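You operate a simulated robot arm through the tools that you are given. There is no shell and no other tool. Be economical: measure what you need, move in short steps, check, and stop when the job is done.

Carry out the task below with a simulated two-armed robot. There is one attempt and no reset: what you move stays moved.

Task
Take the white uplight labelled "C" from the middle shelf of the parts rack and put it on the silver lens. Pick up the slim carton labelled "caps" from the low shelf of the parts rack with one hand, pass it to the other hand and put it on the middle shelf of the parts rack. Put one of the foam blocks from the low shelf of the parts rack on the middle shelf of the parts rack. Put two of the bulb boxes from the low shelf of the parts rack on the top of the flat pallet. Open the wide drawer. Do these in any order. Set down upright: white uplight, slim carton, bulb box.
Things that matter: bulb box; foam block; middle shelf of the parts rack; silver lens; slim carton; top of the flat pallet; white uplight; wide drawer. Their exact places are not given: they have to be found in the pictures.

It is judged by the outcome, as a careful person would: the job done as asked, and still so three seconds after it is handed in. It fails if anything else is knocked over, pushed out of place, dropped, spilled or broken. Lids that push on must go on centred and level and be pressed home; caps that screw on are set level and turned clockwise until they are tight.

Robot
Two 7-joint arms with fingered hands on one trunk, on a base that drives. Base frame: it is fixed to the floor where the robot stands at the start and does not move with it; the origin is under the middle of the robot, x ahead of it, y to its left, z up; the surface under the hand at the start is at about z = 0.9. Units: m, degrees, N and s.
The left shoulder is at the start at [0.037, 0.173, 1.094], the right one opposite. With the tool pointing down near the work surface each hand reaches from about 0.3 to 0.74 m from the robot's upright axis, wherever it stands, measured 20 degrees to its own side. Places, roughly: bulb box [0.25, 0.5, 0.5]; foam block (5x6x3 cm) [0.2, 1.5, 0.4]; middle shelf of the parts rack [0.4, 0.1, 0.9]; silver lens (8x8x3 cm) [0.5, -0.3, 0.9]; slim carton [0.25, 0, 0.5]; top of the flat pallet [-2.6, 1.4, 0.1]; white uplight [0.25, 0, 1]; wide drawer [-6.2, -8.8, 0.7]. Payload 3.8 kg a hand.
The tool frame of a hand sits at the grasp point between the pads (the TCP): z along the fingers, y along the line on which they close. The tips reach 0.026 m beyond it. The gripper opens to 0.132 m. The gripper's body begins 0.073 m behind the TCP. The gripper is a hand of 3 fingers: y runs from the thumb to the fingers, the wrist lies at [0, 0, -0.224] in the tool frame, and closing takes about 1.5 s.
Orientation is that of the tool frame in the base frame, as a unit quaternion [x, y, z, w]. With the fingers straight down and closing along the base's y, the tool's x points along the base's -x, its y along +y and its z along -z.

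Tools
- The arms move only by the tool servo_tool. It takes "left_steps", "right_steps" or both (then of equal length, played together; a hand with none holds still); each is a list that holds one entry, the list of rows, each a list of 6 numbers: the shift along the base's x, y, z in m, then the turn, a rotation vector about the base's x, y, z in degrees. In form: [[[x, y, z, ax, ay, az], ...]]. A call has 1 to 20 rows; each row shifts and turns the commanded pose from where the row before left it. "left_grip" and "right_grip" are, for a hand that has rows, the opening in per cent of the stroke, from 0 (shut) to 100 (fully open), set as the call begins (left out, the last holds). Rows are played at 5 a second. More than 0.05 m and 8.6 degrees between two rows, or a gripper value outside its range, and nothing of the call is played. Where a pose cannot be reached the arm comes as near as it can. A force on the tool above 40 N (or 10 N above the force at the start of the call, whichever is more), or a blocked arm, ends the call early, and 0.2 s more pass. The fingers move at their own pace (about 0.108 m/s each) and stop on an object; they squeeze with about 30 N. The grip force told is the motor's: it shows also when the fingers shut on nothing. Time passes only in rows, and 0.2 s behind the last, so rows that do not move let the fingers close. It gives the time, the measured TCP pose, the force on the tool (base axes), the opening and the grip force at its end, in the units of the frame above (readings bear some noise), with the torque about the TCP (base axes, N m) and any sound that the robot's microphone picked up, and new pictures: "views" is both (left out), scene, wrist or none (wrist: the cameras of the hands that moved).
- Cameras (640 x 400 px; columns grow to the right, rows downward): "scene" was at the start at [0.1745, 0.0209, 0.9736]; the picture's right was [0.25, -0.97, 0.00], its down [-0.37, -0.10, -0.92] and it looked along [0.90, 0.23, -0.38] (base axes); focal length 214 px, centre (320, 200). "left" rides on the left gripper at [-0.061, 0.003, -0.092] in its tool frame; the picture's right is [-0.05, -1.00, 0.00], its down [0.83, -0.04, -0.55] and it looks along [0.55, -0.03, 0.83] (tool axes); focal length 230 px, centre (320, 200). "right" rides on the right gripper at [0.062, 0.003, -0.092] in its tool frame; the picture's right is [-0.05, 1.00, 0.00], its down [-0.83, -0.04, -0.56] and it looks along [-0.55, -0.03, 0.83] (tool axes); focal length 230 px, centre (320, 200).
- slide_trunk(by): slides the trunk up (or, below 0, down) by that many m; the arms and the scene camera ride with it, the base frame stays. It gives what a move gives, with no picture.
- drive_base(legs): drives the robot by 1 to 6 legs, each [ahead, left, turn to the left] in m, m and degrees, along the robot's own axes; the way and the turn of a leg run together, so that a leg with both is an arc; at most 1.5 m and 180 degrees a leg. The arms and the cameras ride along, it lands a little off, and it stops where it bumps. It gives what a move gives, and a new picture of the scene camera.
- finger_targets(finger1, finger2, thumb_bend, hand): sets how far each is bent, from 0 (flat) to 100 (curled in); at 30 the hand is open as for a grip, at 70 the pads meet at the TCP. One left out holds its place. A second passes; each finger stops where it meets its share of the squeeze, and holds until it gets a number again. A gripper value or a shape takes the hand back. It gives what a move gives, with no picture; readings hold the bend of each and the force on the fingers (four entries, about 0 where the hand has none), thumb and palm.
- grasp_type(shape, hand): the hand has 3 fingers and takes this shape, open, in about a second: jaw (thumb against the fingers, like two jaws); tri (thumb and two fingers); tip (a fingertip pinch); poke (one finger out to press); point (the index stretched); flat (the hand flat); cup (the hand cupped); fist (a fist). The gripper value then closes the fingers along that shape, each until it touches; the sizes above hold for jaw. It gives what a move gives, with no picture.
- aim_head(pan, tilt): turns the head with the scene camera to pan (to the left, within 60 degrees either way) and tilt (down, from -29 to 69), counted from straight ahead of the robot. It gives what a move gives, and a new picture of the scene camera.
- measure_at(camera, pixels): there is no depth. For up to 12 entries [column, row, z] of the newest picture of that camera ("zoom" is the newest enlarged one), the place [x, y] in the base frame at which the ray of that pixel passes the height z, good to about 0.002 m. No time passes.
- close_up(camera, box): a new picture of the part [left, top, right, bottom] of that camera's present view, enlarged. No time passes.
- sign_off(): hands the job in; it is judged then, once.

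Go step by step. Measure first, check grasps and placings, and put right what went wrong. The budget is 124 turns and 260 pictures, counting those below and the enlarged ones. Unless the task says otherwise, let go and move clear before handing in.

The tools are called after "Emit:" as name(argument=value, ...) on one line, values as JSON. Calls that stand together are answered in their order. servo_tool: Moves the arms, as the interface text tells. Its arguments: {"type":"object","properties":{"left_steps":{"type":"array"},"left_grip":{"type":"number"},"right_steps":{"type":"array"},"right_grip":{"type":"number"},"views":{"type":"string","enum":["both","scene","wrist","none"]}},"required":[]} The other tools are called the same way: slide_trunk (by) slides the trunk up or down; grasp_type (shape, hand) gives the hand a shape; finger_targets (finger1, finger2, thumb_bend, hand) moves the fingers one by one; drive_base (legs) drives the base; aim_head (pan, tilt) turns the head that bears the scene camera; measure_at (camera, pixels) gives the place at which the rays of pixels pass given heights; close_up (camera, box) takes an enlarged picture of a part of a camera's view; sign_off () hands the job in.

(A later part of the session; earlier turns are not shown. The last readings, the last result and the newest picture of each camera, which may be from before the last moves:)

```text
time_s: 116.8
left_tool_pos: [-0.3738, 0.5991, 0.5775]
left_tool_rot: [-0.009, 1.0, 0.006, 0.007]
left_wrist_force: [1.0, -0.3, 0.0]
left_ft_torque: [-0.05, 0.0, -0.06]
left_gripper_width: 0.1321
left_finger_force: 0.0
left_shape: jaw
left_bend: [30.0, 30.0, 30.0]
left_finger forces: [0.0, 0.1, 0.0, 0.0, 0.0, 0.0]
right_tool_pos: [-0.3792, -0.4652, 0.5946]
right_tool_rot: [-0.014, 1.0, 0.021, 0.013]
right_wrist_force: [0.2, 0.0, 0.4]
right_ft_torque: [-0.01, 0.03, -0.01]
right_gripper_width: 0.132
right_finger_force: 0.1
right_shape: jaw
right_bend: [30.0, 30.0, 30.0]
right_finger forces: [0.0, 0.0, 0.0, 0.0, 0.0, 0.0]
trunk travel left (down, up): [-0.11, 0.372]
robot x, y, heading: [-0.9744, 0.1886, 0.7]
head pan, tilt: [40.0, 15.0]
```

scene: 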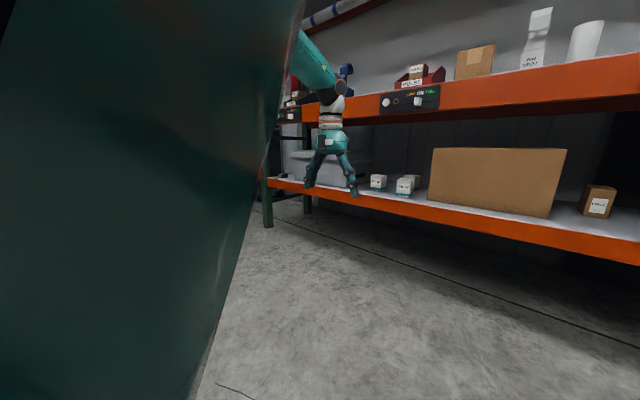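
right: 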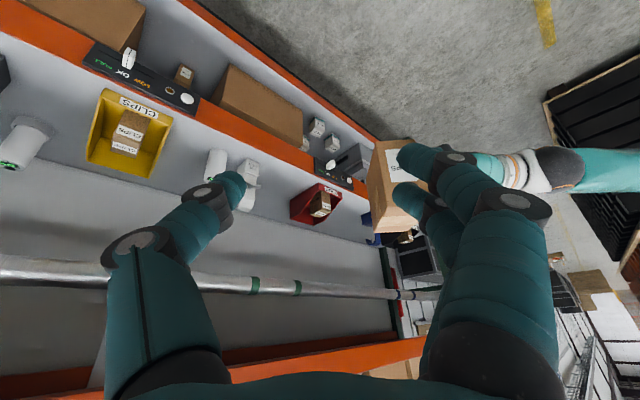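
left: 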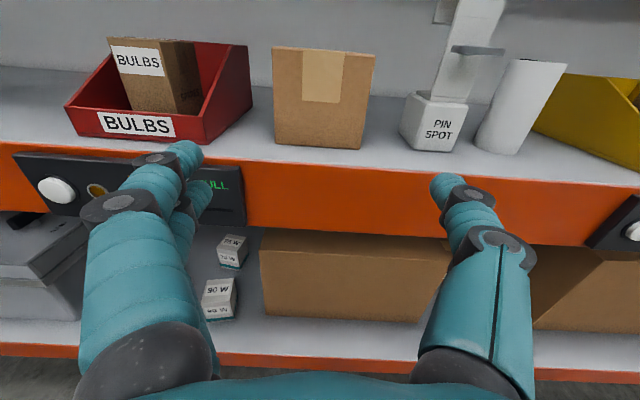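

Floor to the left is clear enough. Drive left ~0.8 and tilt the left hand 45° forward.

Emit:
drive_base(legs=[[0, 0.8, 0]])

Emit:
servo_tool(left_steps=[[[0.01, 0, 0, 0, -7.5, 0], [0.01, 0, 0, 0, -7.5, 0], [0.01, 0, 0, 0, -7.5, 0], [0.01, 0, 0, 0, -7.5, 0], [0.01, 0, 0, 0, -7.5, 0], [0.01, 0, 0, 0, -7.5, 0]]], views="wrist")

Emit:
aim_head(pan=15, tilt=15)

```text
time_s: 124.2
left_tool_pos: [-0.3885, 1.3989, 0.5772]
left_tool_rot: [-0.012, 1.0, 0.005, 0.008]
left_wrist_force: [-0.1, -0.1, 0.6]
left_ft_torque: [0.01, 0.0, 0.02]
left_gripper_width: 0.132
left_finger_force: 0.1
left_shape: jaw
left_bend: [30.0, 30.0, 30.0]
left_finger forces: [0.1, 0.1, 0.0, 0.0, 0.1, 0.0]
right_tool_pos: [-0.3896, 0.3366, 0.5939]
right_tool_rot: [-0.014, 1.0, 0.021, 0.012]
right_wrist_force: [0.4, 0.0, 0.2]
right_ft_torque: [-0.01, 0.01, 0.01]
right_gripper_width: 0.1318
right_finger_force: 0.0
right_shape: jaw
right_bend: [30.0, 30.0, 30.0]
right_finger forces: [0.0, 0.1, 0.1, 0.0, 0.0, 0.0]
trunk travel left (down, up): [-0.11, 0.372]
robot x, y, heading: [-0.987, 0.991, 0.7]
head pan, tilt: [40.0, 15.0]
```

scene: 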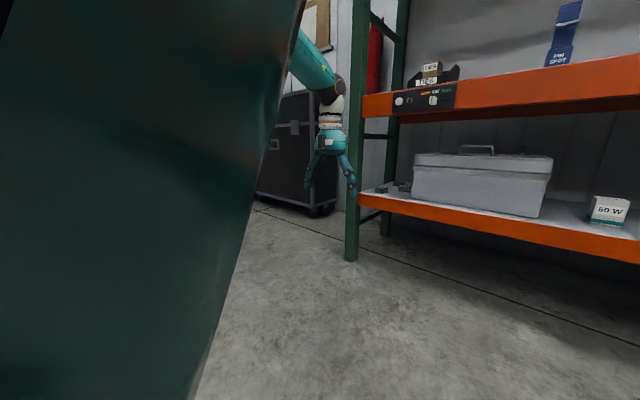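

```text
time_s: 125.6
left_tool_pos: [-0.3265, 1.3991, 0.578]
left_tool_rot: [-0.013, 0.92, 0.0, 0.391]
left_wrist_force: [0.1, 0.3, 0.4]
left_ft_torque: [0.04, -0.03, -0.01]
left_gripper_width: 0.1321
left_finger_force: 0.0
left_shape: jaw
left_bend: [30.0, 30.0, 30.0]
left_finger forces: [0.1, 0.1, 0.1, 0.1, 0.0, 0.0]
right_tool_pos: [-0.3906, 0.336, 0.5946]
right_tool_rot: [-0.016, 1.0, 0.021, 0.012]
right_wrist_force: [-0.5, -0.9, -0.1]
right_ft_torque: [0.0, -0.01, -0.02]
right_gripper_width: 0.1319
right_finger_force: 0.0
right_shape: jaw
right_bend: [30.0, 30.0, 30.0]
right_finger forces: [0.1, 0.0, 0.1, 0.0, 0.0, 0.1]
trunk travel left (down, up): [-0.11, 0.372]
robot x, y, heading: [-0.9847, 0.9893, 1.1]
head pan, tilt: [40.0, 15.0]
```

left: 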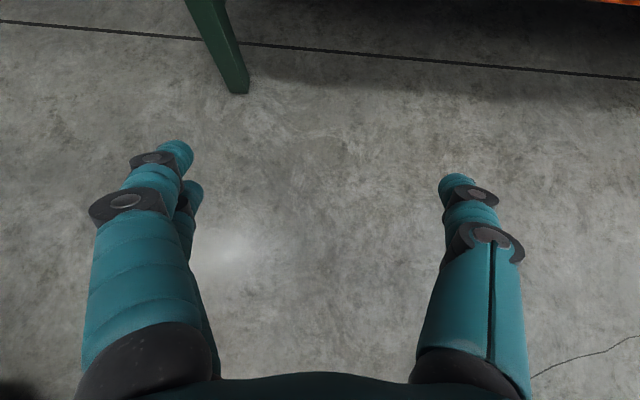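

```text
time_s: 126.5
left_tool_pos: [-0.3268, 1.4001, 0.5776]
left_tool_rot: [-0.013, 0.921, 0.001, 0.389]
left_wrist_force: [0.3, -0.2, -0.7]
left_ft_torque: [0.0, -0.01, -0.01]
left_gripper_width: 0.1319
left_finger_force: 0.1
left_shape: jaw
left_bend: [30.0, 30.0, 30.0]
left_finger forces: [0.0, 0.0, 0.0, 0.1, 0.1, 0.1]
right_tool_pos: [-0.3891, 0.3372, 0.5952]
right_tool_rot: [-0.015, 1.0, 0.021, 0.012]
right_wrist_force: [0.1, 0.3, -0.2]
right_ft_torque: [0.02, -0.01, 0.0]
right_gripper_width: 0.1319
right_finger_force: 0.1
right_shape: jaw
right_bend: [30.0, 30.0, 30.0]
right_finger forces: [0.0, 0.1, 0.0, 0.1, 0.1, 0.1]
trunk travel left (down, up): [-0.11, 0.372]
robot x, y, heading: [-0.9865, 0.9896, 0.8]
head pan, tilt: [15.0, 15.0]
```

scene: 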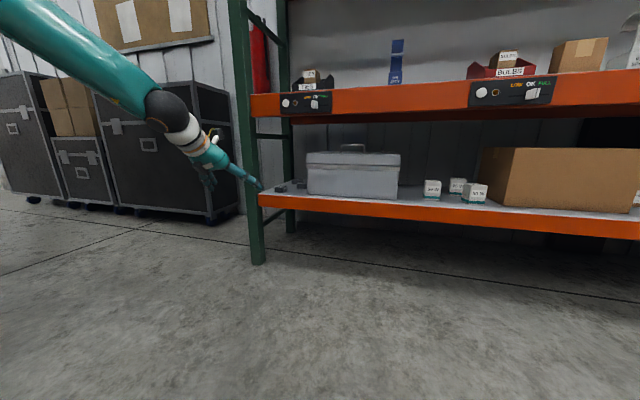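

Now the foam blocks are visible at (280–300,186), right behind the front-left post. Zoom and measure.

Emit:
close_up(camera="scene", box=[220, 130, 420, 230])

Emit:
measure_at(camera="scene", pixels=[[280, 190, 0.425], [300, 187, 0.425], [307, 194, 0.425], [262, 195, 0.425], [397, 198, 0.425], [257, 262, 0.0], [432, 199, 0.425], [473, 203, 0.425], [457, 192, 0.425]])

```text
3.20 times, centred on (320, 180) of scene
```

zoom: 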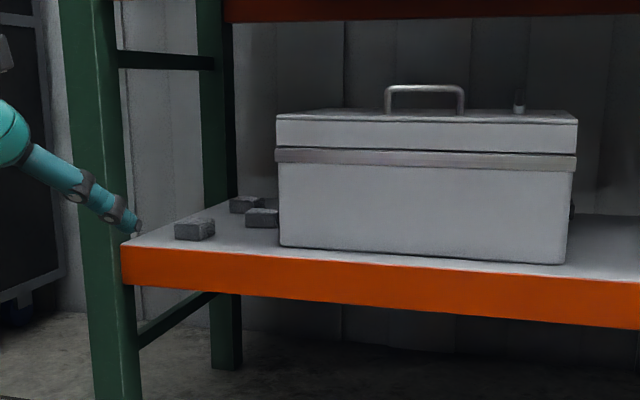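

```text
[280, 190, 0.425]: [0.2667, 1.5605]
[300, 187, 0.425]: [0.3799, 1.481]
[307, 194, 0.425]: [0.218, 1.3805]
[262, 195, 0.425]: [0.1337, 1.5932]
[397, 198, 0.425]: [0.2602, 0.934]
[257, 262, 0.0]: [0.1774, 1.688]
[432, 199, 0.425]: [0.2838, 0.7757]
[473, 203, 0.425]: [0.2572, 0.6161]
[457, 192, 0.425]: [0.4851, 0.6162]
```

Emit:
measure_at(camera="zoom", pixels=[[174, 239, 0.425], [202, 241, 0.425], [215, 234, 0.425], [174, 224, 0.455], [202, 225, 0.455], [213, 217, 0.455], [246, 226, 0.425], [278, 228, 0.425], [137, 236, 0.425], [150, 245, 0.425], [118, 240, 0.425]])

```text
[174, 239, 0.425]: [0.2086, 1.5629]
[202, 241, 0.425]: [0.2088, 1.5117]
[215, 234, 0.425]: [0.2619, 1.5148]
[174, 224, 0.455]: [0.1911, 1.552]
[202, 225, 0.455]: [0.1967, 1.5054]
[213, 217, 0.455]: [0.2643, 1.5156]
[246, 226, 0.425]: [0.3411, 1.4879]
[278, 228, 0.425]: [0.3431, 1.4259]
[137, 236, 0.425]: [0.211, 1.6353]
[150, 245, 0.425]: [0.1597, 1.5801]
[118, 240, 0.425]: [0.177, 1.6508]
```

Front foam block: centre ≈(0.233, 1.537), 5 cm in y, top 0.455. Drive nearer and set the left hand at φ≈60°, narrowed.

Emit:
drive_base(legs=[[0.38, 0.135, 0]])

Emit:
servo_tool(left_steps=[[[0, 0, -0.03, 0, -7, 0], [0, 0, -0.03, 0, -7, 0], [0, 0, -0.03, 0, 0, 0], [0, 0, -0.02, 0, 0, 0]]], left_grip=85, views="both")

```text
time_s: 129.0
left_tool_pos: [0.0524, 1.5398, 0.5769]
left_tool_rot: [-0.012, 0.921, 0.001, 0.388]
left_wrist_force: [-0.4, 0.0, 0.3]
left_ft_torque: [-0.01, -0.02, -0.01]
left_gripper_width: 0.1318
left_finger_force: 0.0
left_shape: jaw
left_bend: [30.0, 30.0, 30.0]
left_finger forces: [0.0, 0.1, 0.0, 0.0, 0.0, 0.0]
right_tool_pos: [-0.0141, 0.4772, 0.5947]
right_tool_rot: [-0.015, 1.0, 0.021, 0.011]
right_wrist_force: [0.9, -0.3, -0.3]
right_ft_torque: [0.02, 0.0, -0.02]
right_gripper_width: 0.132
right_finger_force: 0.1
right_shape: jaw
right_bend: [30.0, 30.0, 30.0]
right_finger forces: [0.1, 0.0, 0.1, 0.1, 0.0, 0.1]
trunk travel left (down, up): [-0.11, 0.372]
robot x, y, heading: [-0.6091, 1.1291, 0.6]
head pan, tilt: [15.0, 15.0]
```

scene: 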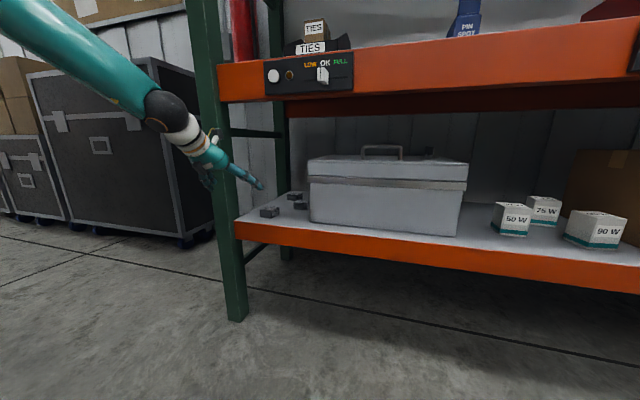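

```text
time_s: 130.0
left_tool_pos: [0.0894, 1.5379, 0.5413]
left_tool_rot: [-0.013, 0.886, 0.0, 0.464]
left_wrist_force: [-0.2, 0.3, 0.1]
left_ft_torque: [0.01, 0.0, 0.0]
left_gripper_width: 0.1124
left_finger_force: 0.0
left_shape: jaw
left_bend: [54.0, 54.0, 50.0]
left_finger forces: [0.0, 0.0, 0.0, 0.0, 0.0, 0.0]
left hand out of reach, approached as far as the arm can: row 2, 3, 4
right_tool_pos: [-0.0138, 0.477, 0.5944]
right_tool_rot: [-0.015, 1.0, 0.021, 0.012]
right_wrist_force: [0.4, -0.1, -0.1]
right_ft_torque: [0.02, 0.0, -0.01]
right_gripper_width: 0.1319
right_finger_force: 0.0
right_shape: jaw
right_bend: [30.0, 30.0, 30.0]
right_finger forces: [0.1, 0.0, 0.1, 0.0, 0.0, 0.0]
trunk travel left (down, up): [-0.11, 0.372]
robot x, y, heading: [-0.6109, 1.1304, 1.0]
head pan, tilt: [15.0, 15.0]
```

scene: 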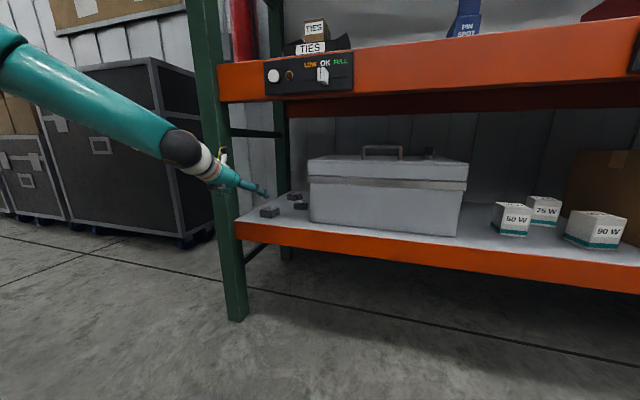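
left: 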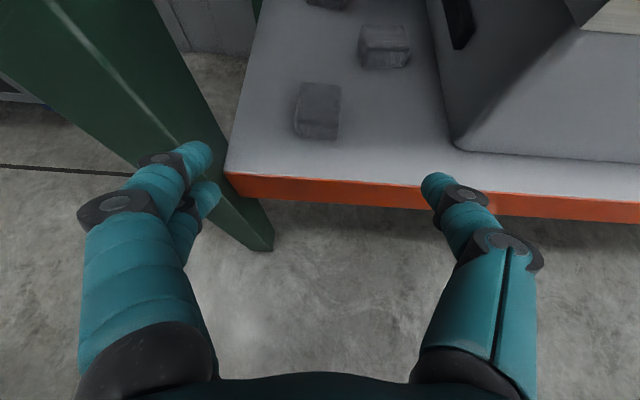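

Foam block is straight ahead at (318,110). Lower the trunk 8 cm to reach its height.

Emit:
slide_trunk(by=-0.08)

Emit:
servo_tool(left_steps=[[[0, -0.003, 0, 0, 0, 0]]], views="wrist")

```text
time_s: 131.1
left_tool_pos: [0.0951, 1.5375, 0.425]
left_tool_rot: [-0.014, 0.9, 0.001, 0.435]
left_wrist_force: [-0.3, 0.7, -0.1]
left_ft_torque: [0.02, 0.02, -0.01]
left_gripper_width: 0.1123
left_finger_force: 0.0
left_shape: jaw
left_bend: [54.0, 54.0, 50.0]
left_finger forces: [0.1, 0.0, 0.1, 0.0, 0.0, 0.0]
right_tool_pos: [-0.0149, 0.4767, 0.5146]
right_tool_rot: [-0.015, 1.0, 0.021, 0.013]
right_wrist_force: [0.3, 0.5, 0.3]
right_ft_torque: [-0.01, 0.01, 0.0]
right_gripper_width: 0.132
right_finger_force: 0.2
right_shape: jaw
right_bend: [30.0, 30.0, 30.0]
right_finger forces: [0.1, 0.1, 0.0, 0.0, 0.1, 0.0]
trunk travel left (down, up): [-0.03, 0.452]
robot x, y, heading: [-0.6095, 1.1293, 0.9]
head pan, tilt: [15.0, 15.0]
```

```text
time_s: 131.5
left_tool_pos: [0.0953, 1.5345, 0.4234]
left_tool_rot: [-0.013, 0.9, 0.0, 0.435]
left_wrist_force: [-0.5, 0.4, 1.5]
left_ft_torque: [0.0, -0.01, -0.01]
left_gripper_width: 0.1126
left_finger_force: 0.1
left_shape: jaw
left_bend: [54.0, 54.0, 50.0]
left_finger forces: [0.0, 0.0, 0.1, 0.0, 0.0, 0.0]
right_tool_pos: [-0.0135, 0.4768, 0.5154]
right_tool_rot: [-0.015, 1.0, 0.022, 0.011]
right_wrist_force: [0.2, -0.5, -0.3]
right_ft_torque: [0.0, 0.0, -0.02]
right_gripper_width: 0.1318
right_finger_force: 0.0
right_shape: jaw
right_bend: [30.0, 30.0, 30.0]
right_finger forces: [0.1, 0.0, 0.0, 0.0, 0.0, 0.0]
trunk travel left (down, up): [-0.03, 0.452]
robot x, y, heading: [-0.6075, 1.1338, 1.0]
head pan, tilt: [15.0, 15.0]
```

left: 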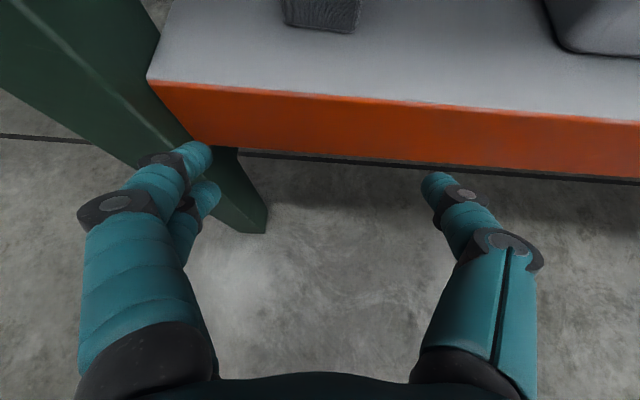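

Raise over the shelf edge and move in around the block.

Emit:
servo_tool(left_steps=[[[0, -0.006, 0.03, 0, 0, 0], [0.02, 0, 0.03, 0, 0, 0], [0.04, 0, 0, 0, 0, 0], [0.035, 0, -0.005, 0, 0, 0]]], views="wrist")

```text
time_s: 132.5
left_tool_pos: [0.1904, 1.5271, 0.4779]
left_tool_rot: [-0.013, 0.9, 0.001, 0.436]
left_wrist_force: [0.3, -0.2, -0.5]
left_ft_torque: [-0.02, 0.0, -0.01]
left_gripper_width: 0.1124
left_finger_force: 0.1
left_shape: jaw
left_bend: [54.0, 54.0, 50.0]
left_finger forces: [0.1, 0.0, 0.1, 0.1, 0.0, 0.0]
right_tool_pos: [-0.0143, 0.4769, 0.5151]
right_tool_rot: [-0.016, 1.0, 0.021, 0.012]
right_wrist_force: [0.7, -0.3, -0.7]
right_ft_torque: [-0.01, 0.01, -0.01]
right_gripper_width: 0.1318
right_finger_force: 0.1
right_shape: jaw
right_bend: [30.0, 30.0, 30.0]
right_finger forces: [0.0, 0.0, 0.0, 0.0, 0.0, 0.1]
trunk travel left (down, up): [-0.03, 0.452]
robot x, y, heading: [-0.6091, 1.1305, 1.0]
head pan, tilt: [15.0, 15.0]
```

left: 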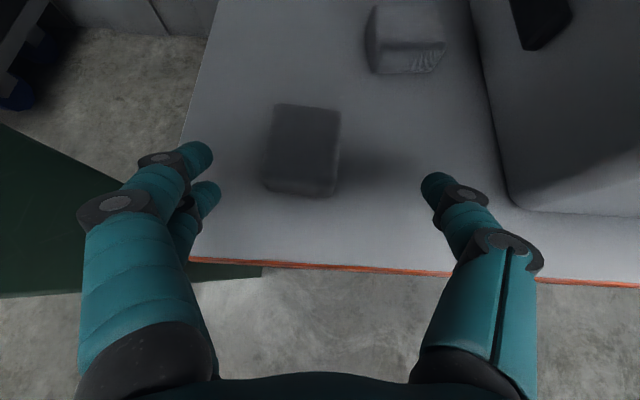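

Emit:
measure_at(camera="left", pixels=[[301, 145, 0.455], [262, 190, 0.43], [332, 197, 0.43], [276, 103, 0.455], [340, 110, 0.455], [230, 262, 0.425]])

```text
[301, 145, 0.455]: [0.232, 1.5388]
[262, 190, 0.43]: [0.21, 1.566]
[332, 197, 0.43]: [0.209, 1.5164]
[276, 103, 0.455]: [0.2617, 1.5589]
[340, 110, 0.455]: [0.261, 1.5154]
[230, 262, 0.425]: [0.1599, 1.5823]
```

Emit:
servo_tool(left_steps=[[[0.02, 0.005, -0.008, 0, 0, 0], [0.022, 0.004, -0.012, 0, 0, 0], [0, 0, -0.005, 0, 0, 0]]], views="none")

Emit:
servo_tool(left_steps=[[[0, 0, 0, 0, 0, 0], [0, 0, 0, 0, 0, 0], [0, 0, 0, 0, 0, 0], [0, 0, 0, 0, 0, 0], [0, 0, 0, 0, 0, 0], [0, 0, 0, 0, 0, 0], [0, 0, 0, 0, 0, 0]]], left_grip=0, views="wrist")

```text
time_s: 133.3
left_tool_pos: [0.2321, 1.5381, 0.454]
left_tool_rot: [-0.013, 0.901, 0.0, 0.434]
left_wrist_force: [1.1, 0.0, 0.2]
left_ft_torque: [-0.01, 0.0, 0.01]
left_gripper_width: 0.1121
left_finger_force: 0.1
left_shape: jaw
left_bend: [54.0, 54.0, 50.0]
left_finger forces: [0.0, 0.1, 0.0, 0.0, 0.0, 0.1]
right_tool_pos: [-0.013, 0.4772, 0.5146]
right_tool_rot: [-0.016, 1.0, 0.021, 0.011]
right_wrist_force: [0.1, -0.1, -1.0]
right_ft_torque: [-0.01, 0.0, 0.01]
right_gripper_width: 0.132
right_finger_force: 0.0
right_shape: jaw
right_bend: [30.0, 30.0, 30.0]
right_finger forces: [0.0, 0.0, 0.1, 0.0, 0.0, 0.0]
trunk travel left (down, up): [-0.03, 0.452]
robot x, y, heading: [-0.6059, 1.1319, 1.0]
head pan, tilt: [15.0, 15.0]
```

```text
time_s: 134.9
left_tool_pos: [0.2321, 1.5375, 0.454]
left_tool_rot: [-0.013, 0.901, 0.0, 0.434]
left_wrist_force: [0.5, -0.9, 1.0]
left_ft_torque: [0.04, -0.03, -0.01]
left_gripper_width: 0.0435
left_finger_force: 30.1
left_shape: jaw
left_bend: [74.0, 74.0, 70.0]
left_finger forces: [13.4, 13.5, 0.0, 0.1, 27.0, 0.0]
right_tool_pos: [-0.0139, 0.4766, 0.5152]
right_tool_rot: [-0.015, 1.0, 0.021, 0.011]
right_wrist_force: [0.3, -0.5, -0.1]
right_ft_torque: [-0.02, -0.01, -0.02]
right_gripper_width: 0.1317
right_finger_force: 0.1
right_shape: jaw
right_bend: [30.0, 30.0, 30.0]
right_finger forces: [0.0, 0.0, 0.0, 0.1, 0.0, 0.0]
trunk travel left (down, up): [-0.03, 0.452]
robot x, y, heading: [-0.6055, 1.1326, 0.8]
head pan, tilt: [15.0, 15.0]
```

left: 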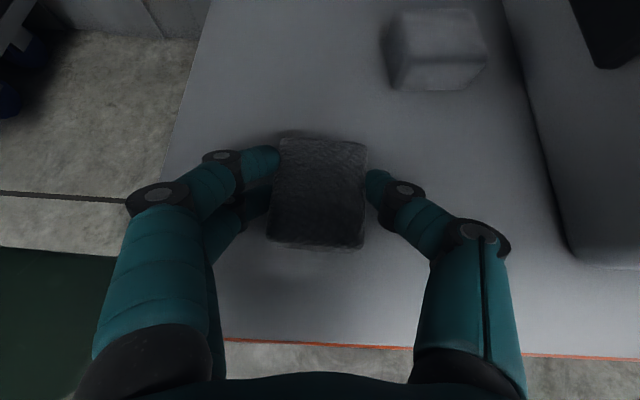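

Foam gripped. Lift, withdraw, back off, and raise to the middle-shelf level.

Emit:
servo_tool(left_steps=[[[0, 0, 0.02, 0, 0, 0], [0, 0, 0.02, 0, 0, 0], [-0.04, 0, 0, 0, 0, 0], [-0.04, 0, 0, 0, 0, 0]]], views="none")

Emit:
drive_base(legs=[[-0.3, 0, 0], [0, -0.69, 0]])

Emit:
slide_trunk(by=0.45)

Emit:
aim_head(pan=20, tilt=15)

```text
time_s: 135.9
left_tool_pos: [0.1515, 1.538, 0.4948]
left_tool_rot: [-0.013, 0.9, 0.0, 0.435]
left_wrist_force: [0.2, -0.4, 1.5]
left_ft_torque: [0.02, 0.01, -0.03]
left_gripper_width: 0.0431
left_finger_force: 30.2
left_shape: jaw
left_bend: [74.0, 74.0, 70.0]
left_finger forces: [12.6, 13.4, 0.1, 0.0, 27.0, 0.0]
right_tool_pos: [-0.0131, 0.4765, 0.5148]
right_tool_rot: [-0.015, 1.0, 0.021, 0.012]
right_wrist_force: [0.5, 0.3, -0.2]
right_ft_torque: [-0.02, -0.02, -0.01]
right_gripper_width: 0.1318
right_finger_force: 0.0
right_shape: jaw
right_bend: [30.0, 30.0, 30.0]
right_finger forces: [0.0, 0.0, 0.0, 0.0, 0.0, 0.1]
trunk travel left (down, up): [-0.03, 0.452]
robot x, y, heading: [-0.6103, 1.1302, 0.8]
head pan, tilt: [15.0, 15.0]
```

```text
time_s: 144.1
left_tool_pos: [-0.1357, 0.8338, 0.4937]
left_tool_rot: [-0.013, 0.9, 0.0, 0.435]
left_wrist_force: [0.6, 0.4, 1.0]
left_ft_torque: [0.0, 0.01, 0.02]
left_gripper_width: 0.0435
left_finger_force: 29.9
left_shape: jaw
left_bend: [74.0, 74.0, 70.0]
left_finger forces: [12.5, 13.4, 0.0, 0.1, 27.0, 0.0]
right_tool_pos: [-0.3038, -0.2255, 0.5157]
right_tool_rot: [-0.015, 1.0, 0.021, 0.012]
right_wrist_force: [0.1, 0.9, -0.2]
right_ft_torque: [-0.03, -0.03, 0.0]
right_gripper_width: 0.1318
right_finger_force: 0.0
right_shape: jaw
right_bend: [30.0, 30.0, 30.0]
right_finger forces: [0.0, 0.1, 0.0, 0.0, 0.0, 0.0]
trunk travel left (down, up): [-0.03, 0.452]
robot x, y, heading: [-0.8966, 0.4276, 0.5]
head pan, tilt: [15.0, 15.0]
```

scene: 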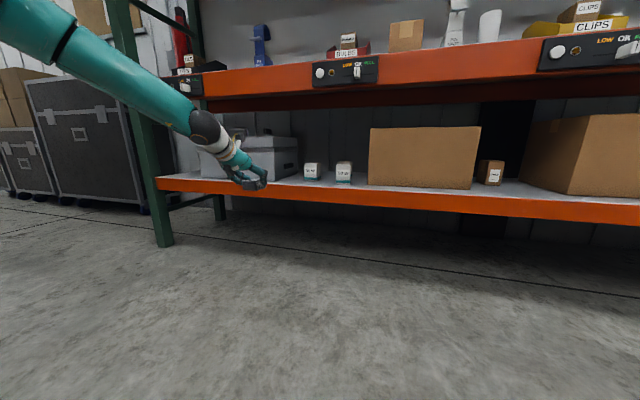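

```text
refused: 0.45 is not a number from -0.4 to 0.4
```

```text
time_s: 144.8
left_tool_pos: [-0.1354, 0.8342, 0.4937]
left_tool_rot: [-0.013, 0.9, 0.0, 0.436]
left_wrist_force: [0.1, -0.3, 0.5]
left_ft_torque: [0.0, -0.02, -0.03]
left_gripper_width: 0.0434
left_finger_force: 30.4
left_shape: jaw
left_bend: [74.0, 74.0, 70.0]
left_finger forces: [12.6, 13.5, 0.0, 0.0, 26.9, 0.0]
right_tool_pos: [-0.3026, -0.2257, 0.5141]
right_tool_rot: [-0.015, 1.0, 0.021, 0.012]
right_wrist_force: [-0.3, 0.1, -0.4]
right_ft_torque: [0.01, 0.01, 0.01]
right_gripper_width: 0.1319
right_finger_force: 0.0
right_shape: jaw
right_bend: [30.0, 30.0, 30.0]
right_finger forces: [0.0, 0.0, 0.0, 0.1, 0.0, 0.0]
trunk travel left (down, up): [-0.03, 0.452]
robot x, y, heading: [-0.8985, 0.4303, 0.7]
head pan, tilt: [20.0, 15.0]
```

scene: 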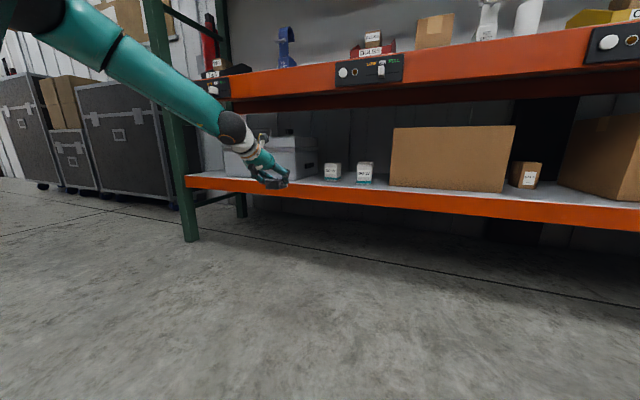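

Emit:
slide_trunk(by=0.4)

Emit:
slide_trunk(by=0.05)

Emit:
servo_tool(left_steps=[[[0, 0, 0.02, 0, 0, 0]]], views="both")

```text
time_s: 148.6
left_tool_pos: [-0.136, 0.8349, 1.0716]
left_tool_rot: [-0.012, 0.842, 0.0, 0.54]
left_wrist_force: [0.0, -0.2, 0.1]
left_ft_torque: [-0.04, -0.01, -0.02]
left_gripper_width: 0.0435
left_finger_force: 29.9
left_shape: jaw
left_bend: [74.0, 74.0, 70.0]
left_finger forces: [12.6, 13.4, 0.0, 0.0, 26.9, 0.1]
right_tool_pos: [-0.33, -0.226, 1.1231]
right_tool_rot: [-0.018, 0.977, 0.021, 0.21]
right_wrist_force: [-0.1, 0.0, 0.1]
right_ft_torque: [-0.01, 0.02, 0.0]
right_gripper_width: 0.1319
right_finger_force: 0.0
right_shape: jaw
right_bend: [30.0, 30.0, 30.0]
right_finger forces: [0.0, 0.1, 0.0, 0.1, 0.0, 0.0]
trunk travel left (down, up): [-0.43, 0.052]
robot x, y, heading: [-0.9009, 0.4268, 1.2]
head pan, tilt: [20.0, 15.0]
```

```text
time_s: 149.5
left_tool_pos: [-0.1736, 0.8357, 1.2652]
left_tool_rot: [-0.011, 0.785, 0.0, 0.619]
left_wrist_force: [-0.6, 0.0, -1.0]
left_ft_torque: [0.03, -0.05, 0.02]
left_gripper_width: 0.0432
left_finger_force: 30.0
left_shape: jaw
left_bend: [74.0, 74.0, 70.0]
left_finger forces: [12.5, 13.4, 0.0, 0.1, 26.9, 0.0]
right_tool_pos: [-0.3666, -0.227, 1.2625]
right_tool_rot: [-0.02, 0.956, 0.021, 0.292]
right_wrist_force: [-0.5, 0.4, -0.4]
right_ft_torque: [-0.03, 0.02, -0.02]
right_gripper_width: 0.132
right_finger_force: 0.0
right_shape: jaw
right_bend: [30.0, 30.0, 30.0]
right_finger forces: [0.1, 0.1, 0.0, 0.1, 0.1, 0.1]
trunk travel left (down, up): [-0.48, 0.002]
robot x, y, heading: [-0.8942, 0.4301, 0.6]
head pan, tilt: [20.0, 15.0]
```

```text
time_s: 149.9
left_tool_pos: [-0.1778, 0.8337, 1.29]
left_tool_rot: [-0.011, 0.784, 0.0, 0.621]
left_wrist_force: [0.1, 0.0, 0.0]
left_ft_torque: [0.0, -0.01, -0.05]
left_gripper_width: 0.0432
left_finger_force: 30.3
left_shape: jaw
left_bend: [74.0, 74.0, 70.0]
left_finger forces: [12.6, 13.4, 0.0, 0.1, 26.9, 0.1]
right_tool_pos: [-0.369, -0.2269, 1.265]
right_tool_rot: [-0.02, 0.956, 0.02, 0.293]
right_wrist_force: [0.2, 0.7, 0.2]
right_ft_torque: [0.0, -0.05, 0.04]
right_gripper_width: 0.1319
right_finger_force: 0.0
right_shape: jaw
right_bend: [30.0, 30.0, 30.0]
right_finger forces: [0.0, 0.0, 0.0, 0.0, 0.0, 0.0]
trunk travel left (down, up): [-0.48, 0.002]
robot x, y, heading: [-0.8982, 0.4274, 0.8]
head pan, tilt: [20.0, 15.0]
```

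scene: 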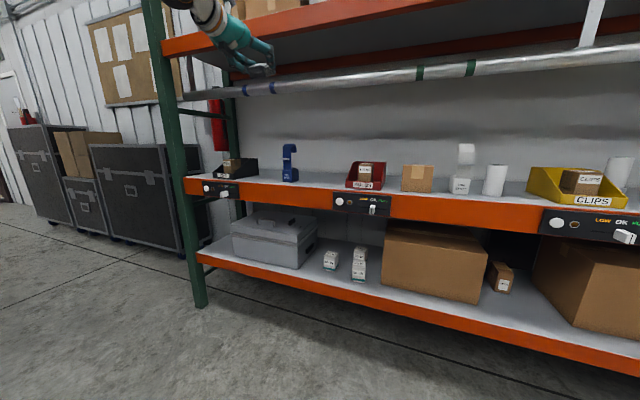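
left: 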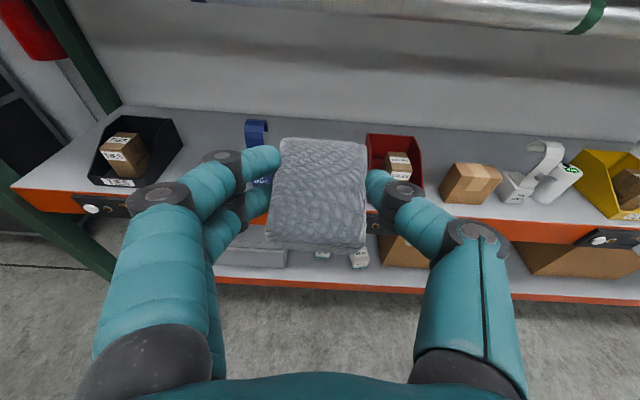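

Trunk-lift raised the arm more than asked. Measure the gap between blue pin spot and BULBS bin, then lower.

Emit:
measure_at(camera="scene", pixels=[[298, 180, 0.9], [284, 181, 0.9], [347, 187, 0.9], [322, 184, 0.9], [259, 176, 0.9], [220, 179, 0.9], [322, 190, 0.9]])

Emit:
slide_trunk(by=-0.25)

Emit:
servo_tool(left_steps=[[[0, 0, -0.01, 0, 6, 0], [0, 0, -0.01, 0, 6, 0], [0, 0, -0.01, 0, 6, 0], [0, 0, -0.01, 0, 6, 0]]], views="both")

```text
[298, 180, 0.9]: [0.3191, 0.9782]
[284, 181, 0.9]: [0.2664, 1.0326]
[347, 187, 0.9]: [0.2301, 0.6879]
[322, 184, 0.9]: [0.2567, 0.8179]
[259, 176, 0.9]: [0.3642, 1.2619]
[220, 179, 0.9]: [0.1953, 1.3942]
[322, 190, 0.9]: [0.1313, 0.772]
```

```text
time_s: 152.5
left_tool_pos: [-0.1757, 0.834, 1.0399]
left_tool_rot: [-0.01, 0.785, 0.0, 0.62]
left_wrist_force: [-0.6, 0.3, -0.8]
left_ft_torque: [0.0, 0.02, -0.04]
left_gripper_width: 0.0428
left_finger_force: 30.2
left_shape: jaw
left_bend: [74.0, 74.0, 70.0]
left_finger forces: [12.7, 13.4, 0.0, 0.1, 26.9, 0.0]
right_tool_pos: [-0.3673, -0.2279, 1.0148]
right_tool_rot: [-0.02, 0.956, 0.02, 0.292]
right_wrist_force: [-0.7, 0.7, 0.0]
right_ft_torque: [0.0, -0.01, 0.01]
right_gripper_width: 0.1318
right_finger_force: 0.0
right_shape: jaw
right_bend: [30.0, 30.0, 30.0]
right_finger forces: [0.0, 0.0, 0.0, 0.0, 0.0, 0.0]
trunk travel left (down, up): [-0.23, 0.252]
robot x, y, heading: [-0.8948, 0.4268, 0.9]
head pan, tilt: [20.0, 15.0]
```

```text
time_s: 153.5
left_tool_pos: [-0.1754, 0.8335, 0.9971]
left_tool_rot: [-0.011, 0.897, 0.003, 0.443]
left_wrist_force: [-0.1, 0.4, -0.4]
left_ft_torque: [-0.01, -0.02, 0.02]
left_gripper_width: 0.0429
left_finger_force: 29.9
left_shape: jaw
left_bend: [74.0, 74.0, 70.0]
left_finger forces: [12.3, 13.6, 0.0, 0.0, 26.7, 0.0]
right_tool_pos: [-0.3666, -0.2269, 1.0124]
right_tool_rot: [-0.02, 0.956, 0.02, 0.292]
right_wrist_force: [0.1, -0.5, -0.5]
right_ft_torque: [-0.01, 0.02, 0.03]
right_gripper_width: 0.1316
right_finger_force: 0.1
right_shape: jaw
right_bend: [30.0, 30.0, 30.0]
right_finger forces: [0.0, 0.0, 0.1, 0.0, 0.1, 0.0]
trunk travel left (down, up): [-0.23, 0.252]
robot x, y, heading: [-0.8961, 0.4275, 0.8]
head pan, tilt: [20.0, 15.0]
```

scene: 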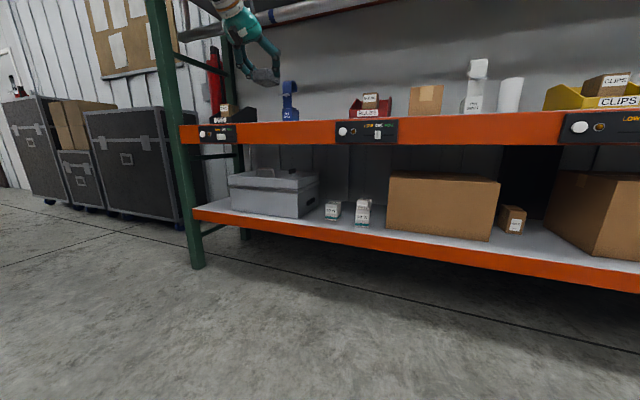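
left: 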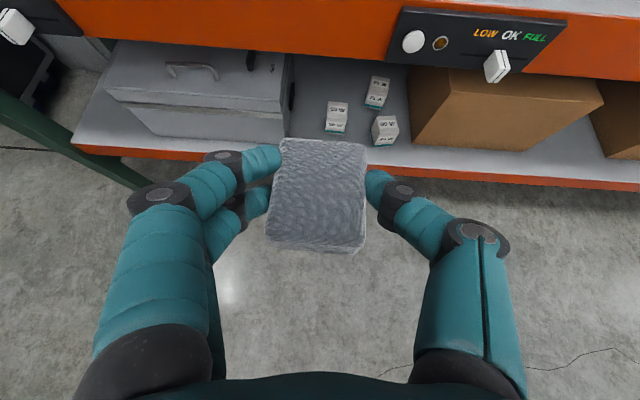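

Centred at y 0.834 in the gap (0.69–0.98). Drive in 0.4 m with the foam above the shelf.

Emit:
drive_base(legs=[[0.4, 0, 0]])

Emit:
servo_tool(left_steps=[[[0, 0, -0.02, 0, 0, 0], [0, 0, -0.02, 0, 0, 0]]], views="wrist")

```text
time_s: 156.0
left_tool_pos: [0.2283, 0.8361, 0.9978]
left_tool_rot: [-0.009, 0.896, 0.002, 0.445]
left_wrist_force: [0.3, 0.1, -0.2]
left_ft_torque: [0.0, 0.05, -0.03]
left_gripper_width: 0.0428
left_finger_force: 30.2
left_shape: jaw
left_bend: [74.0, 74.0, 70.0]
left_finger forces: [12.2, 13.5, 0.0, 0.0, 26.6, 0.0]
right_tool_pos: [0.0335, -0.2234, 1.0144]
right_tool_rot: [-0.018, 0.956, 0.02, 0.293]
right_wrist_force: [-0.2, 0.0, 0.1]
right_ft_torque: [0.02, 0.03, -0.04]
right_gripper_width: 0.1319
right_finger_force: 0.0
right_shape: jaw
right_bend: [30.0, 30.0, 30.0]
right_finger forces: [0.0, 0.0, 0.1, 0.0, 0.0, 0.0]
trunk travel left (down, up): [-0.23, 0.252]
robot x, y, heading: [-0.4933, 0.4312, 0.7]
head pan, tilt: [20.0, 15.0]
```

scene: 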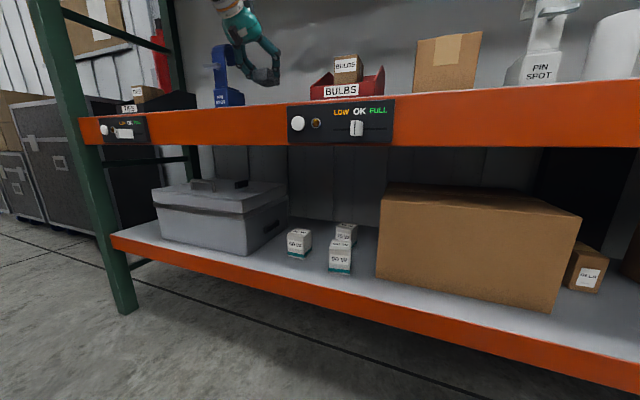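

```text
time_s: 156.6
left_tool_pos: [0.228, 0.8375, 0.9586]
left_tool_rot: [-0.01, 0.896, 0.002, 0.444]
left_wrist_force: [0.2, -0.4, 0.0]
left_ft_torque: [-0.04, -0.02, -0.03]
left_gripper_width: 0.0426
left_finger_force: 29.5
left_shape: jaw
left_bend: [74.0, 74.0, 70.0]
left_finger forces: [12.2, 13.6, 0.0, 0.0, 26.7, 0.0]
right_tool_pos: [0.0319, -0.2234, 1.0136]
right_tool_rot: [-0.019, 0.956, 0.02, 0.293]
right_wrist_force: [-0.4, -0.1, 0.7]
right_ft_torque: [-0.02, -0.01, 0.0]
right_gripper_width: 0.1318
right_finger_force: 0.0
right_shape: jaw
right_bend: [30.0, 30.0, 30.0]
right_finger forces: [0.0, 0.1, 0.0, 0.0, 0.1, 0.0]
trunk travel left (down, up): [-0.23, 0.252]
robot x, y, heading: [-0.4927, 0.4325, 0.8]
head pan, tilt: [20.0, 15.0]
```

left: 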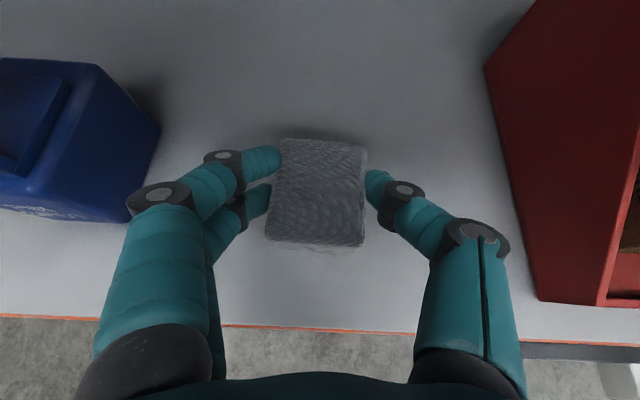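

Emit:
servo_tool(left_steps=[[[0, 0, -0.012, 0, 0, 0], [0, 0, -0.01, 0, 0, 0], [0, 0, -0.004, 0, 0, 0], [0, 0, -0.002, 0, 0, 0]]], views="none")

Emit:
servo_tool(left_steps=[[[0, 0, 0, 0, 0, 0], [0, 0, 0, 0, 0, 0], [0, 0, 0, 0, 0, 0], [0, 0, 0, 0, 0, 0]]], left_grip=65, views="none")

Emit:
servo_tool(left_steps=[[[-0.02, 0, 0.03, 0, 0, 0], [-0.02, 0, 0.03, 0, 0, 0], [-0.01, 0, 0.02, 0, 0, 0]]], views="wrist")

```text
time_s: 157.6
left_tool_pos: [0.2272, 0.836, 0.9336]
left_tool_rot: [-0.01, 0.894, 0.003, 0.447]
left_wrist_force: [-2.3, 1.6, 11.8]
left_ft_torque: [0.36, -0.16, 0.09]
left_gripper_width: 0.0432
left_finger_force: 29.9
left_shape: jaw
left_bend: [74.0, 74.0, 70.0]
left_finger forces: [20.2, 14.0, 0.0, 0.1, 28.8, 0.0]
right_tool_pos: [0.0303, -0.2239, 1.0156]
right_tool_rot: [-0.018, 0.956, 0.02, 0.294]
right_wrist_force: [0.8, 0.7, -0.8]
right_ft_torque: [-0.01, -0.01, -0.01]
right_gripper_width: 0.1318
right_finger_force: 0.0
right_shape: jaw
right_bend: [30.0, 30.0, 30.0]
right_finger forces: [0.0, 0.1, 0.0, 0.1, 0.0, 0.1]
trunk travel left (down, up): [-0.23, 0.252]
robot x, y, heading: [-0.497, 0.4367, 0.7]
head pan, tilt: [20.0, 15.0]
```

```text
time_s: 158.6
left_tool_pos: [0.2276, 0.8376, 0.9306]
left_tool_rot: [-0.01, 0.897, 0.002, 0.443]
left_wrist_force: [0.1, -1.4, 1.2]
left_ft_torque: [0.05, 0.01, -0.01]
left_gripper_width: 0.085
left_finger_force: 0.2
left_shape: jaw
left_bend: [70.0, 71.0, 68.0]
left_finger forces: [0.0, 1.1, 0.0, 0.0, 0.1, 0.0]
right_tool_pos: [0.0327, -0.2221, 1.0138]
right_tool_rot: [-0.017, 0.956, 0.02, 0.293]
right_wrist_force: [0.5, 0.0, -0.2]
right_ft_torque: [-0.01, -0.01, 0.02]
right_gripper_width: 0.1315
right_finger_force: 0.1
right_shape: jaw
right_bend: [30.0, 30.0, 30.0]
right_finger forces: [0.1, 0.1, 0.1, 0.0, 0.1, 0.1]
trunk travel left (down, up): [-0.23, 0.252]
robot x, y, heading: [-0.4969, 0.4332, 0.9]
head pan, tilt: [20.0, 15.0]
```

```text
time_s: 159.4
left_tool_pos: [0.1776, 0.8356, 1.0097]
left_tool_rot: [-0.01, 0.896, 0.003, 0.444]
left_wrist_force: [-0.2, 0.0, -0.4]
left_ft_torque: [0.03, -0.02, -0.02]
left_gripper_width: 0.0858
left_finger_force: 0.1
left_shape: jaw
left_bend: [70.0, 70.0, 68.0]
left_finger forces: [0.0, 0.0, 0.0, 0.1, 0.1, 0.0]
right_tool_pos: [0.0316, -0.2212, 1.0148]
right_tool_rot: [-0.018, 0.956, 0.02, 0.292]
right_wrist_force: [0.4, 1.1, 0.2]
right_ft_torque: [0.0, 0.01, 0.01]
right_gripper_width: 0.1318
right_finger_force: 0.0
right_shape: jaw
right_bend: [30.0, 30.0, 30.0]
right_finger forces: [0.1, 0.0, 0.1, 0.0, 0.1, 0.1]
trunk travel left (down, up): [-0.23, 0.252]
robot x, y, heading: [-0.4944, 0.4348, 0.6]
head pan, tilt: [20.0, 15.0]
```

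left: 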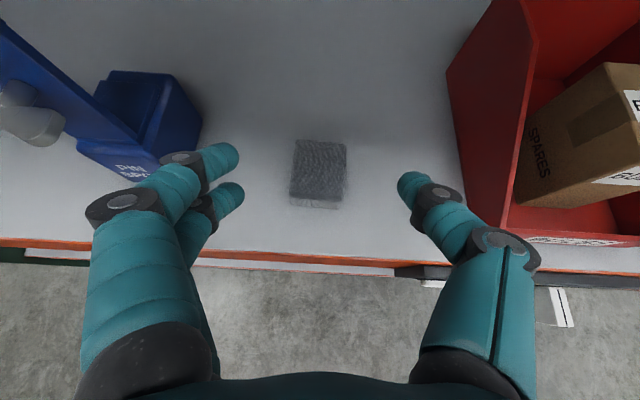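

Foam block rests on the middle shelf. Next the bulb boxes: back off and lower the trunk.

Emit:
drive_base(legs=[[-0.38, 0, 0]])

Emit:
slide_trunk(by=-0.2)

Emit:
servo_tool(left_steps=[[[0, 0, -0.04, 0, 0, 0], [0, 0, -0.04, 0, 0, 0], [0, 0, -0.04, 0, 0, 0], [0, 0, -0.04, 0, 0, 0], [0, 0, -0.04, 0, 0, 0], [0, 0, -0.03, 0, 0, 0]]], left_grip=85, views="both")

```text
time_s: 161.8
left_tool_pos: [-0.2015, 0.8315, 1.0106]
left_tool_rot: [-0.01, 0.896, 0.003, 0.443]
left_wrist_force: [-0.1, -0.1, -0.4]
left_ft_torque: [-0.01, 0.03, 0.01]
left_gripper_width: 0.0855
left_finger_force: 0.1
left_shape: jaw
left_bend: [70.0, 70.0, 68.0]
left_finger forces: [0.0, 0.0, 0.0, 0.1, 0.1, 0.0]
right_tool_pos: [-0.3484, -0.2281, 1.0145]
right_tool_rot: [-0.017, 0.956, 0.02, 0.293]
right_wrist_force: [-0.4, -0.4, -1.0]
right_ft_torque: [-0.02, -0.03, -0.01]
right_gripper_width: 0.1319
right_finger_force: 0.1
right_shape: jaw
right_bend: [30.0, 30.0, 30.0]
right_finger forces: [0.0, 0.0, 0.1, 0.0, 0.1, 0.0]
trunk travel left (down, up): [-0.23, 0.252]
robot x, y, heading: [-0.8757, 0.4267, 0.4]
head pan, tilt: [20.0, 15.0]
```

scene: 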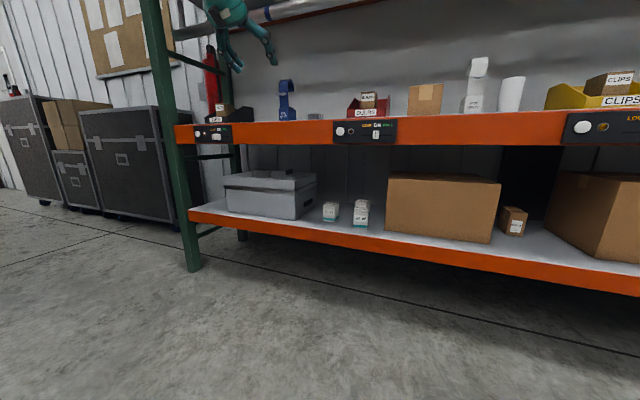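

```text
time_s: 164.0
left_tool_pos: [-0.2012, 0.8314, 0.8105]
left_tool_rot: [-0.009, 0.896, 0.002, 0.444]
left_wrist_force: [-0.1, 0.5, 0.4]
left_ft_torque: [0.02, 0.01, -0.03]
left_gripper_width: 0.0856
left_finger_force: 0.1
left_shape: jaw
left_bend: [70.0, 70.0, 68.0]
left_finger forces: [0.1, 0.0, 0.0, 0.0, 0.0, 0.0]
right_tool_pos: [-0.3496, -0.2281, 0.8148]
right_tool_rot: [-0.017, 0.956, 0.019, 0.292]
right_wrist_force: [-0.5, -0.3, -0.2]
right_ft_torque: [-0.01, -0.01, -0.01]
right_gripper_width: 0.1318
right_finger_force: 0.0
right_shape: jaw
right_bend: [30.0, 30.0, 30.0]
right_finger forces: [0.0, 0.0, 0.1, 0.0, 0.1, 0.1]
trunk travel left (down, up): [-0.03, 0.452]
robot x, y, heading: [-0.8799, 0.4337, 0.5]
head pan, tilt: [20.0, 15.0]
```

```text
time_s: 165.4
left_tool_pos: [-0.2019, 0.83, 0.5792]
left_tool_rot: [-0.01, 0.896, 0.002, 0.443]
left_wrist_force: [-0.4, 0.2, -0.1]
left_ft_torque: [-0.03, 0.0, -0.01]
left_gripper_width: 0.1121
left_finger_force: 0.0
left_shape: jaw
left_bend: [54.0, 54.0, 50.0]
left_finger forces: [0.0, 0.1, 0.0, 0.0, 0.0, 0.0]
right_tool_pos: [-0.3485, -0.2281, 0.8136]
right_tool_rot: [-0.018, 0.956, 0.019, 0.293]
right_wrist_force: [0.2, 0.7, 0.7]
right_ft_torque: [0.0, 0.01, -0.01]
right_gripper_width: 0.132
right_finger_force: 0.1
right_shape: jaw
right_bend: [30.0, 30.0, 30.0]
right_finger forces: [0.0, 0.0, 0.0, 0.0, 0.0, 0.0]
trunk travel left (down, up): [-0.03, 0.452]
robot x, y, heading: [-0.8739, 0.4301, 0.4]
head pan, tilt: [20.0, 15.0]
```

scene: 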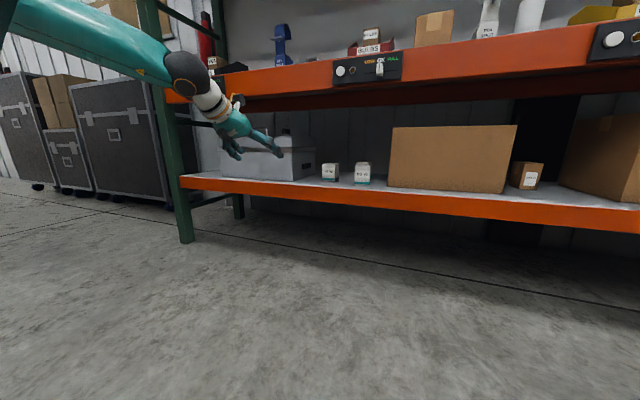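
left: 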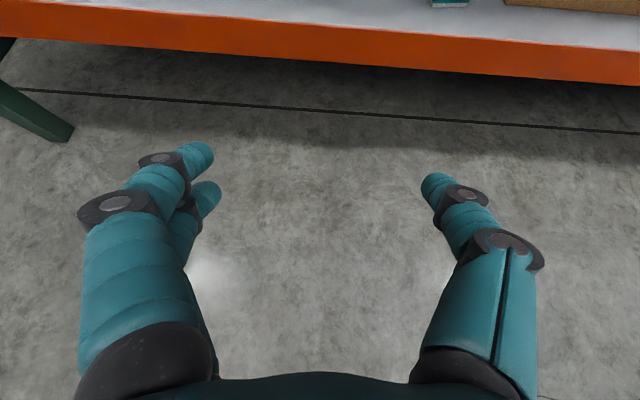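

Emit:
close_up(camera="scene", box=[300, 140, 400, 200])

```text
6.40 times, centred on (350, 170) of scene
```

zoom: 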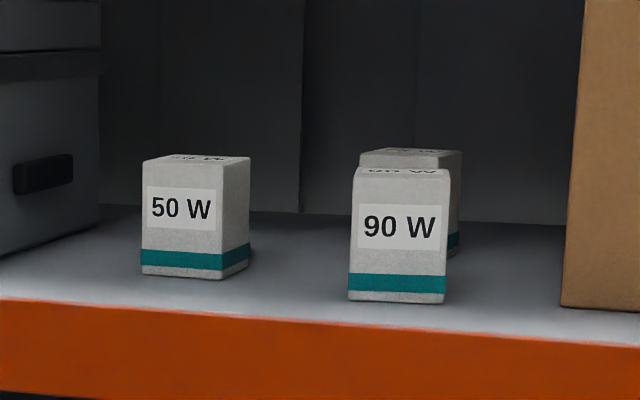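

Emit:
measure_at(camera="zoom", pixels=[[143, 274, 0.425], [222, 279, 0.425], [249, 262, 0.425], [148, 160, 0.51], [222, 166, 0.51], [148, 160, 0.5], [349, 299, 0.425], [444, 303, 0.425], [353, 176, 0.51], [450, 178, 0.51], [353, 176, 0.5], [562, 306, 0.425]])

```text
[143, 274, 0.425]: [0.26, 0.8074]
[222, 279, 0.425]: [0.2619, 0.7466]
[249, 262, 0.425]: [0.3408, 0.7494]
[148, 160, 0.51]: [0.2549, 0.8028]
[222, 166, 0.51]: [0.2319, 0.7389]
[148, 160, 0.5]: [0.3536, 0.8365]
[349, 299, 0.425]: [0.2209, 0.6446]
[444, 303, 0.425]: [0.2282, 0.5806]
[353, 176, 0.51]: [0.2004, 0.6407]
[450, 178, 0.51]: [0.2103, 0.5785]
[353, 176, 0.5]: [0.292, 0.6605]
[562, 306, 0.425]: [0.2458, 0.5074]
```

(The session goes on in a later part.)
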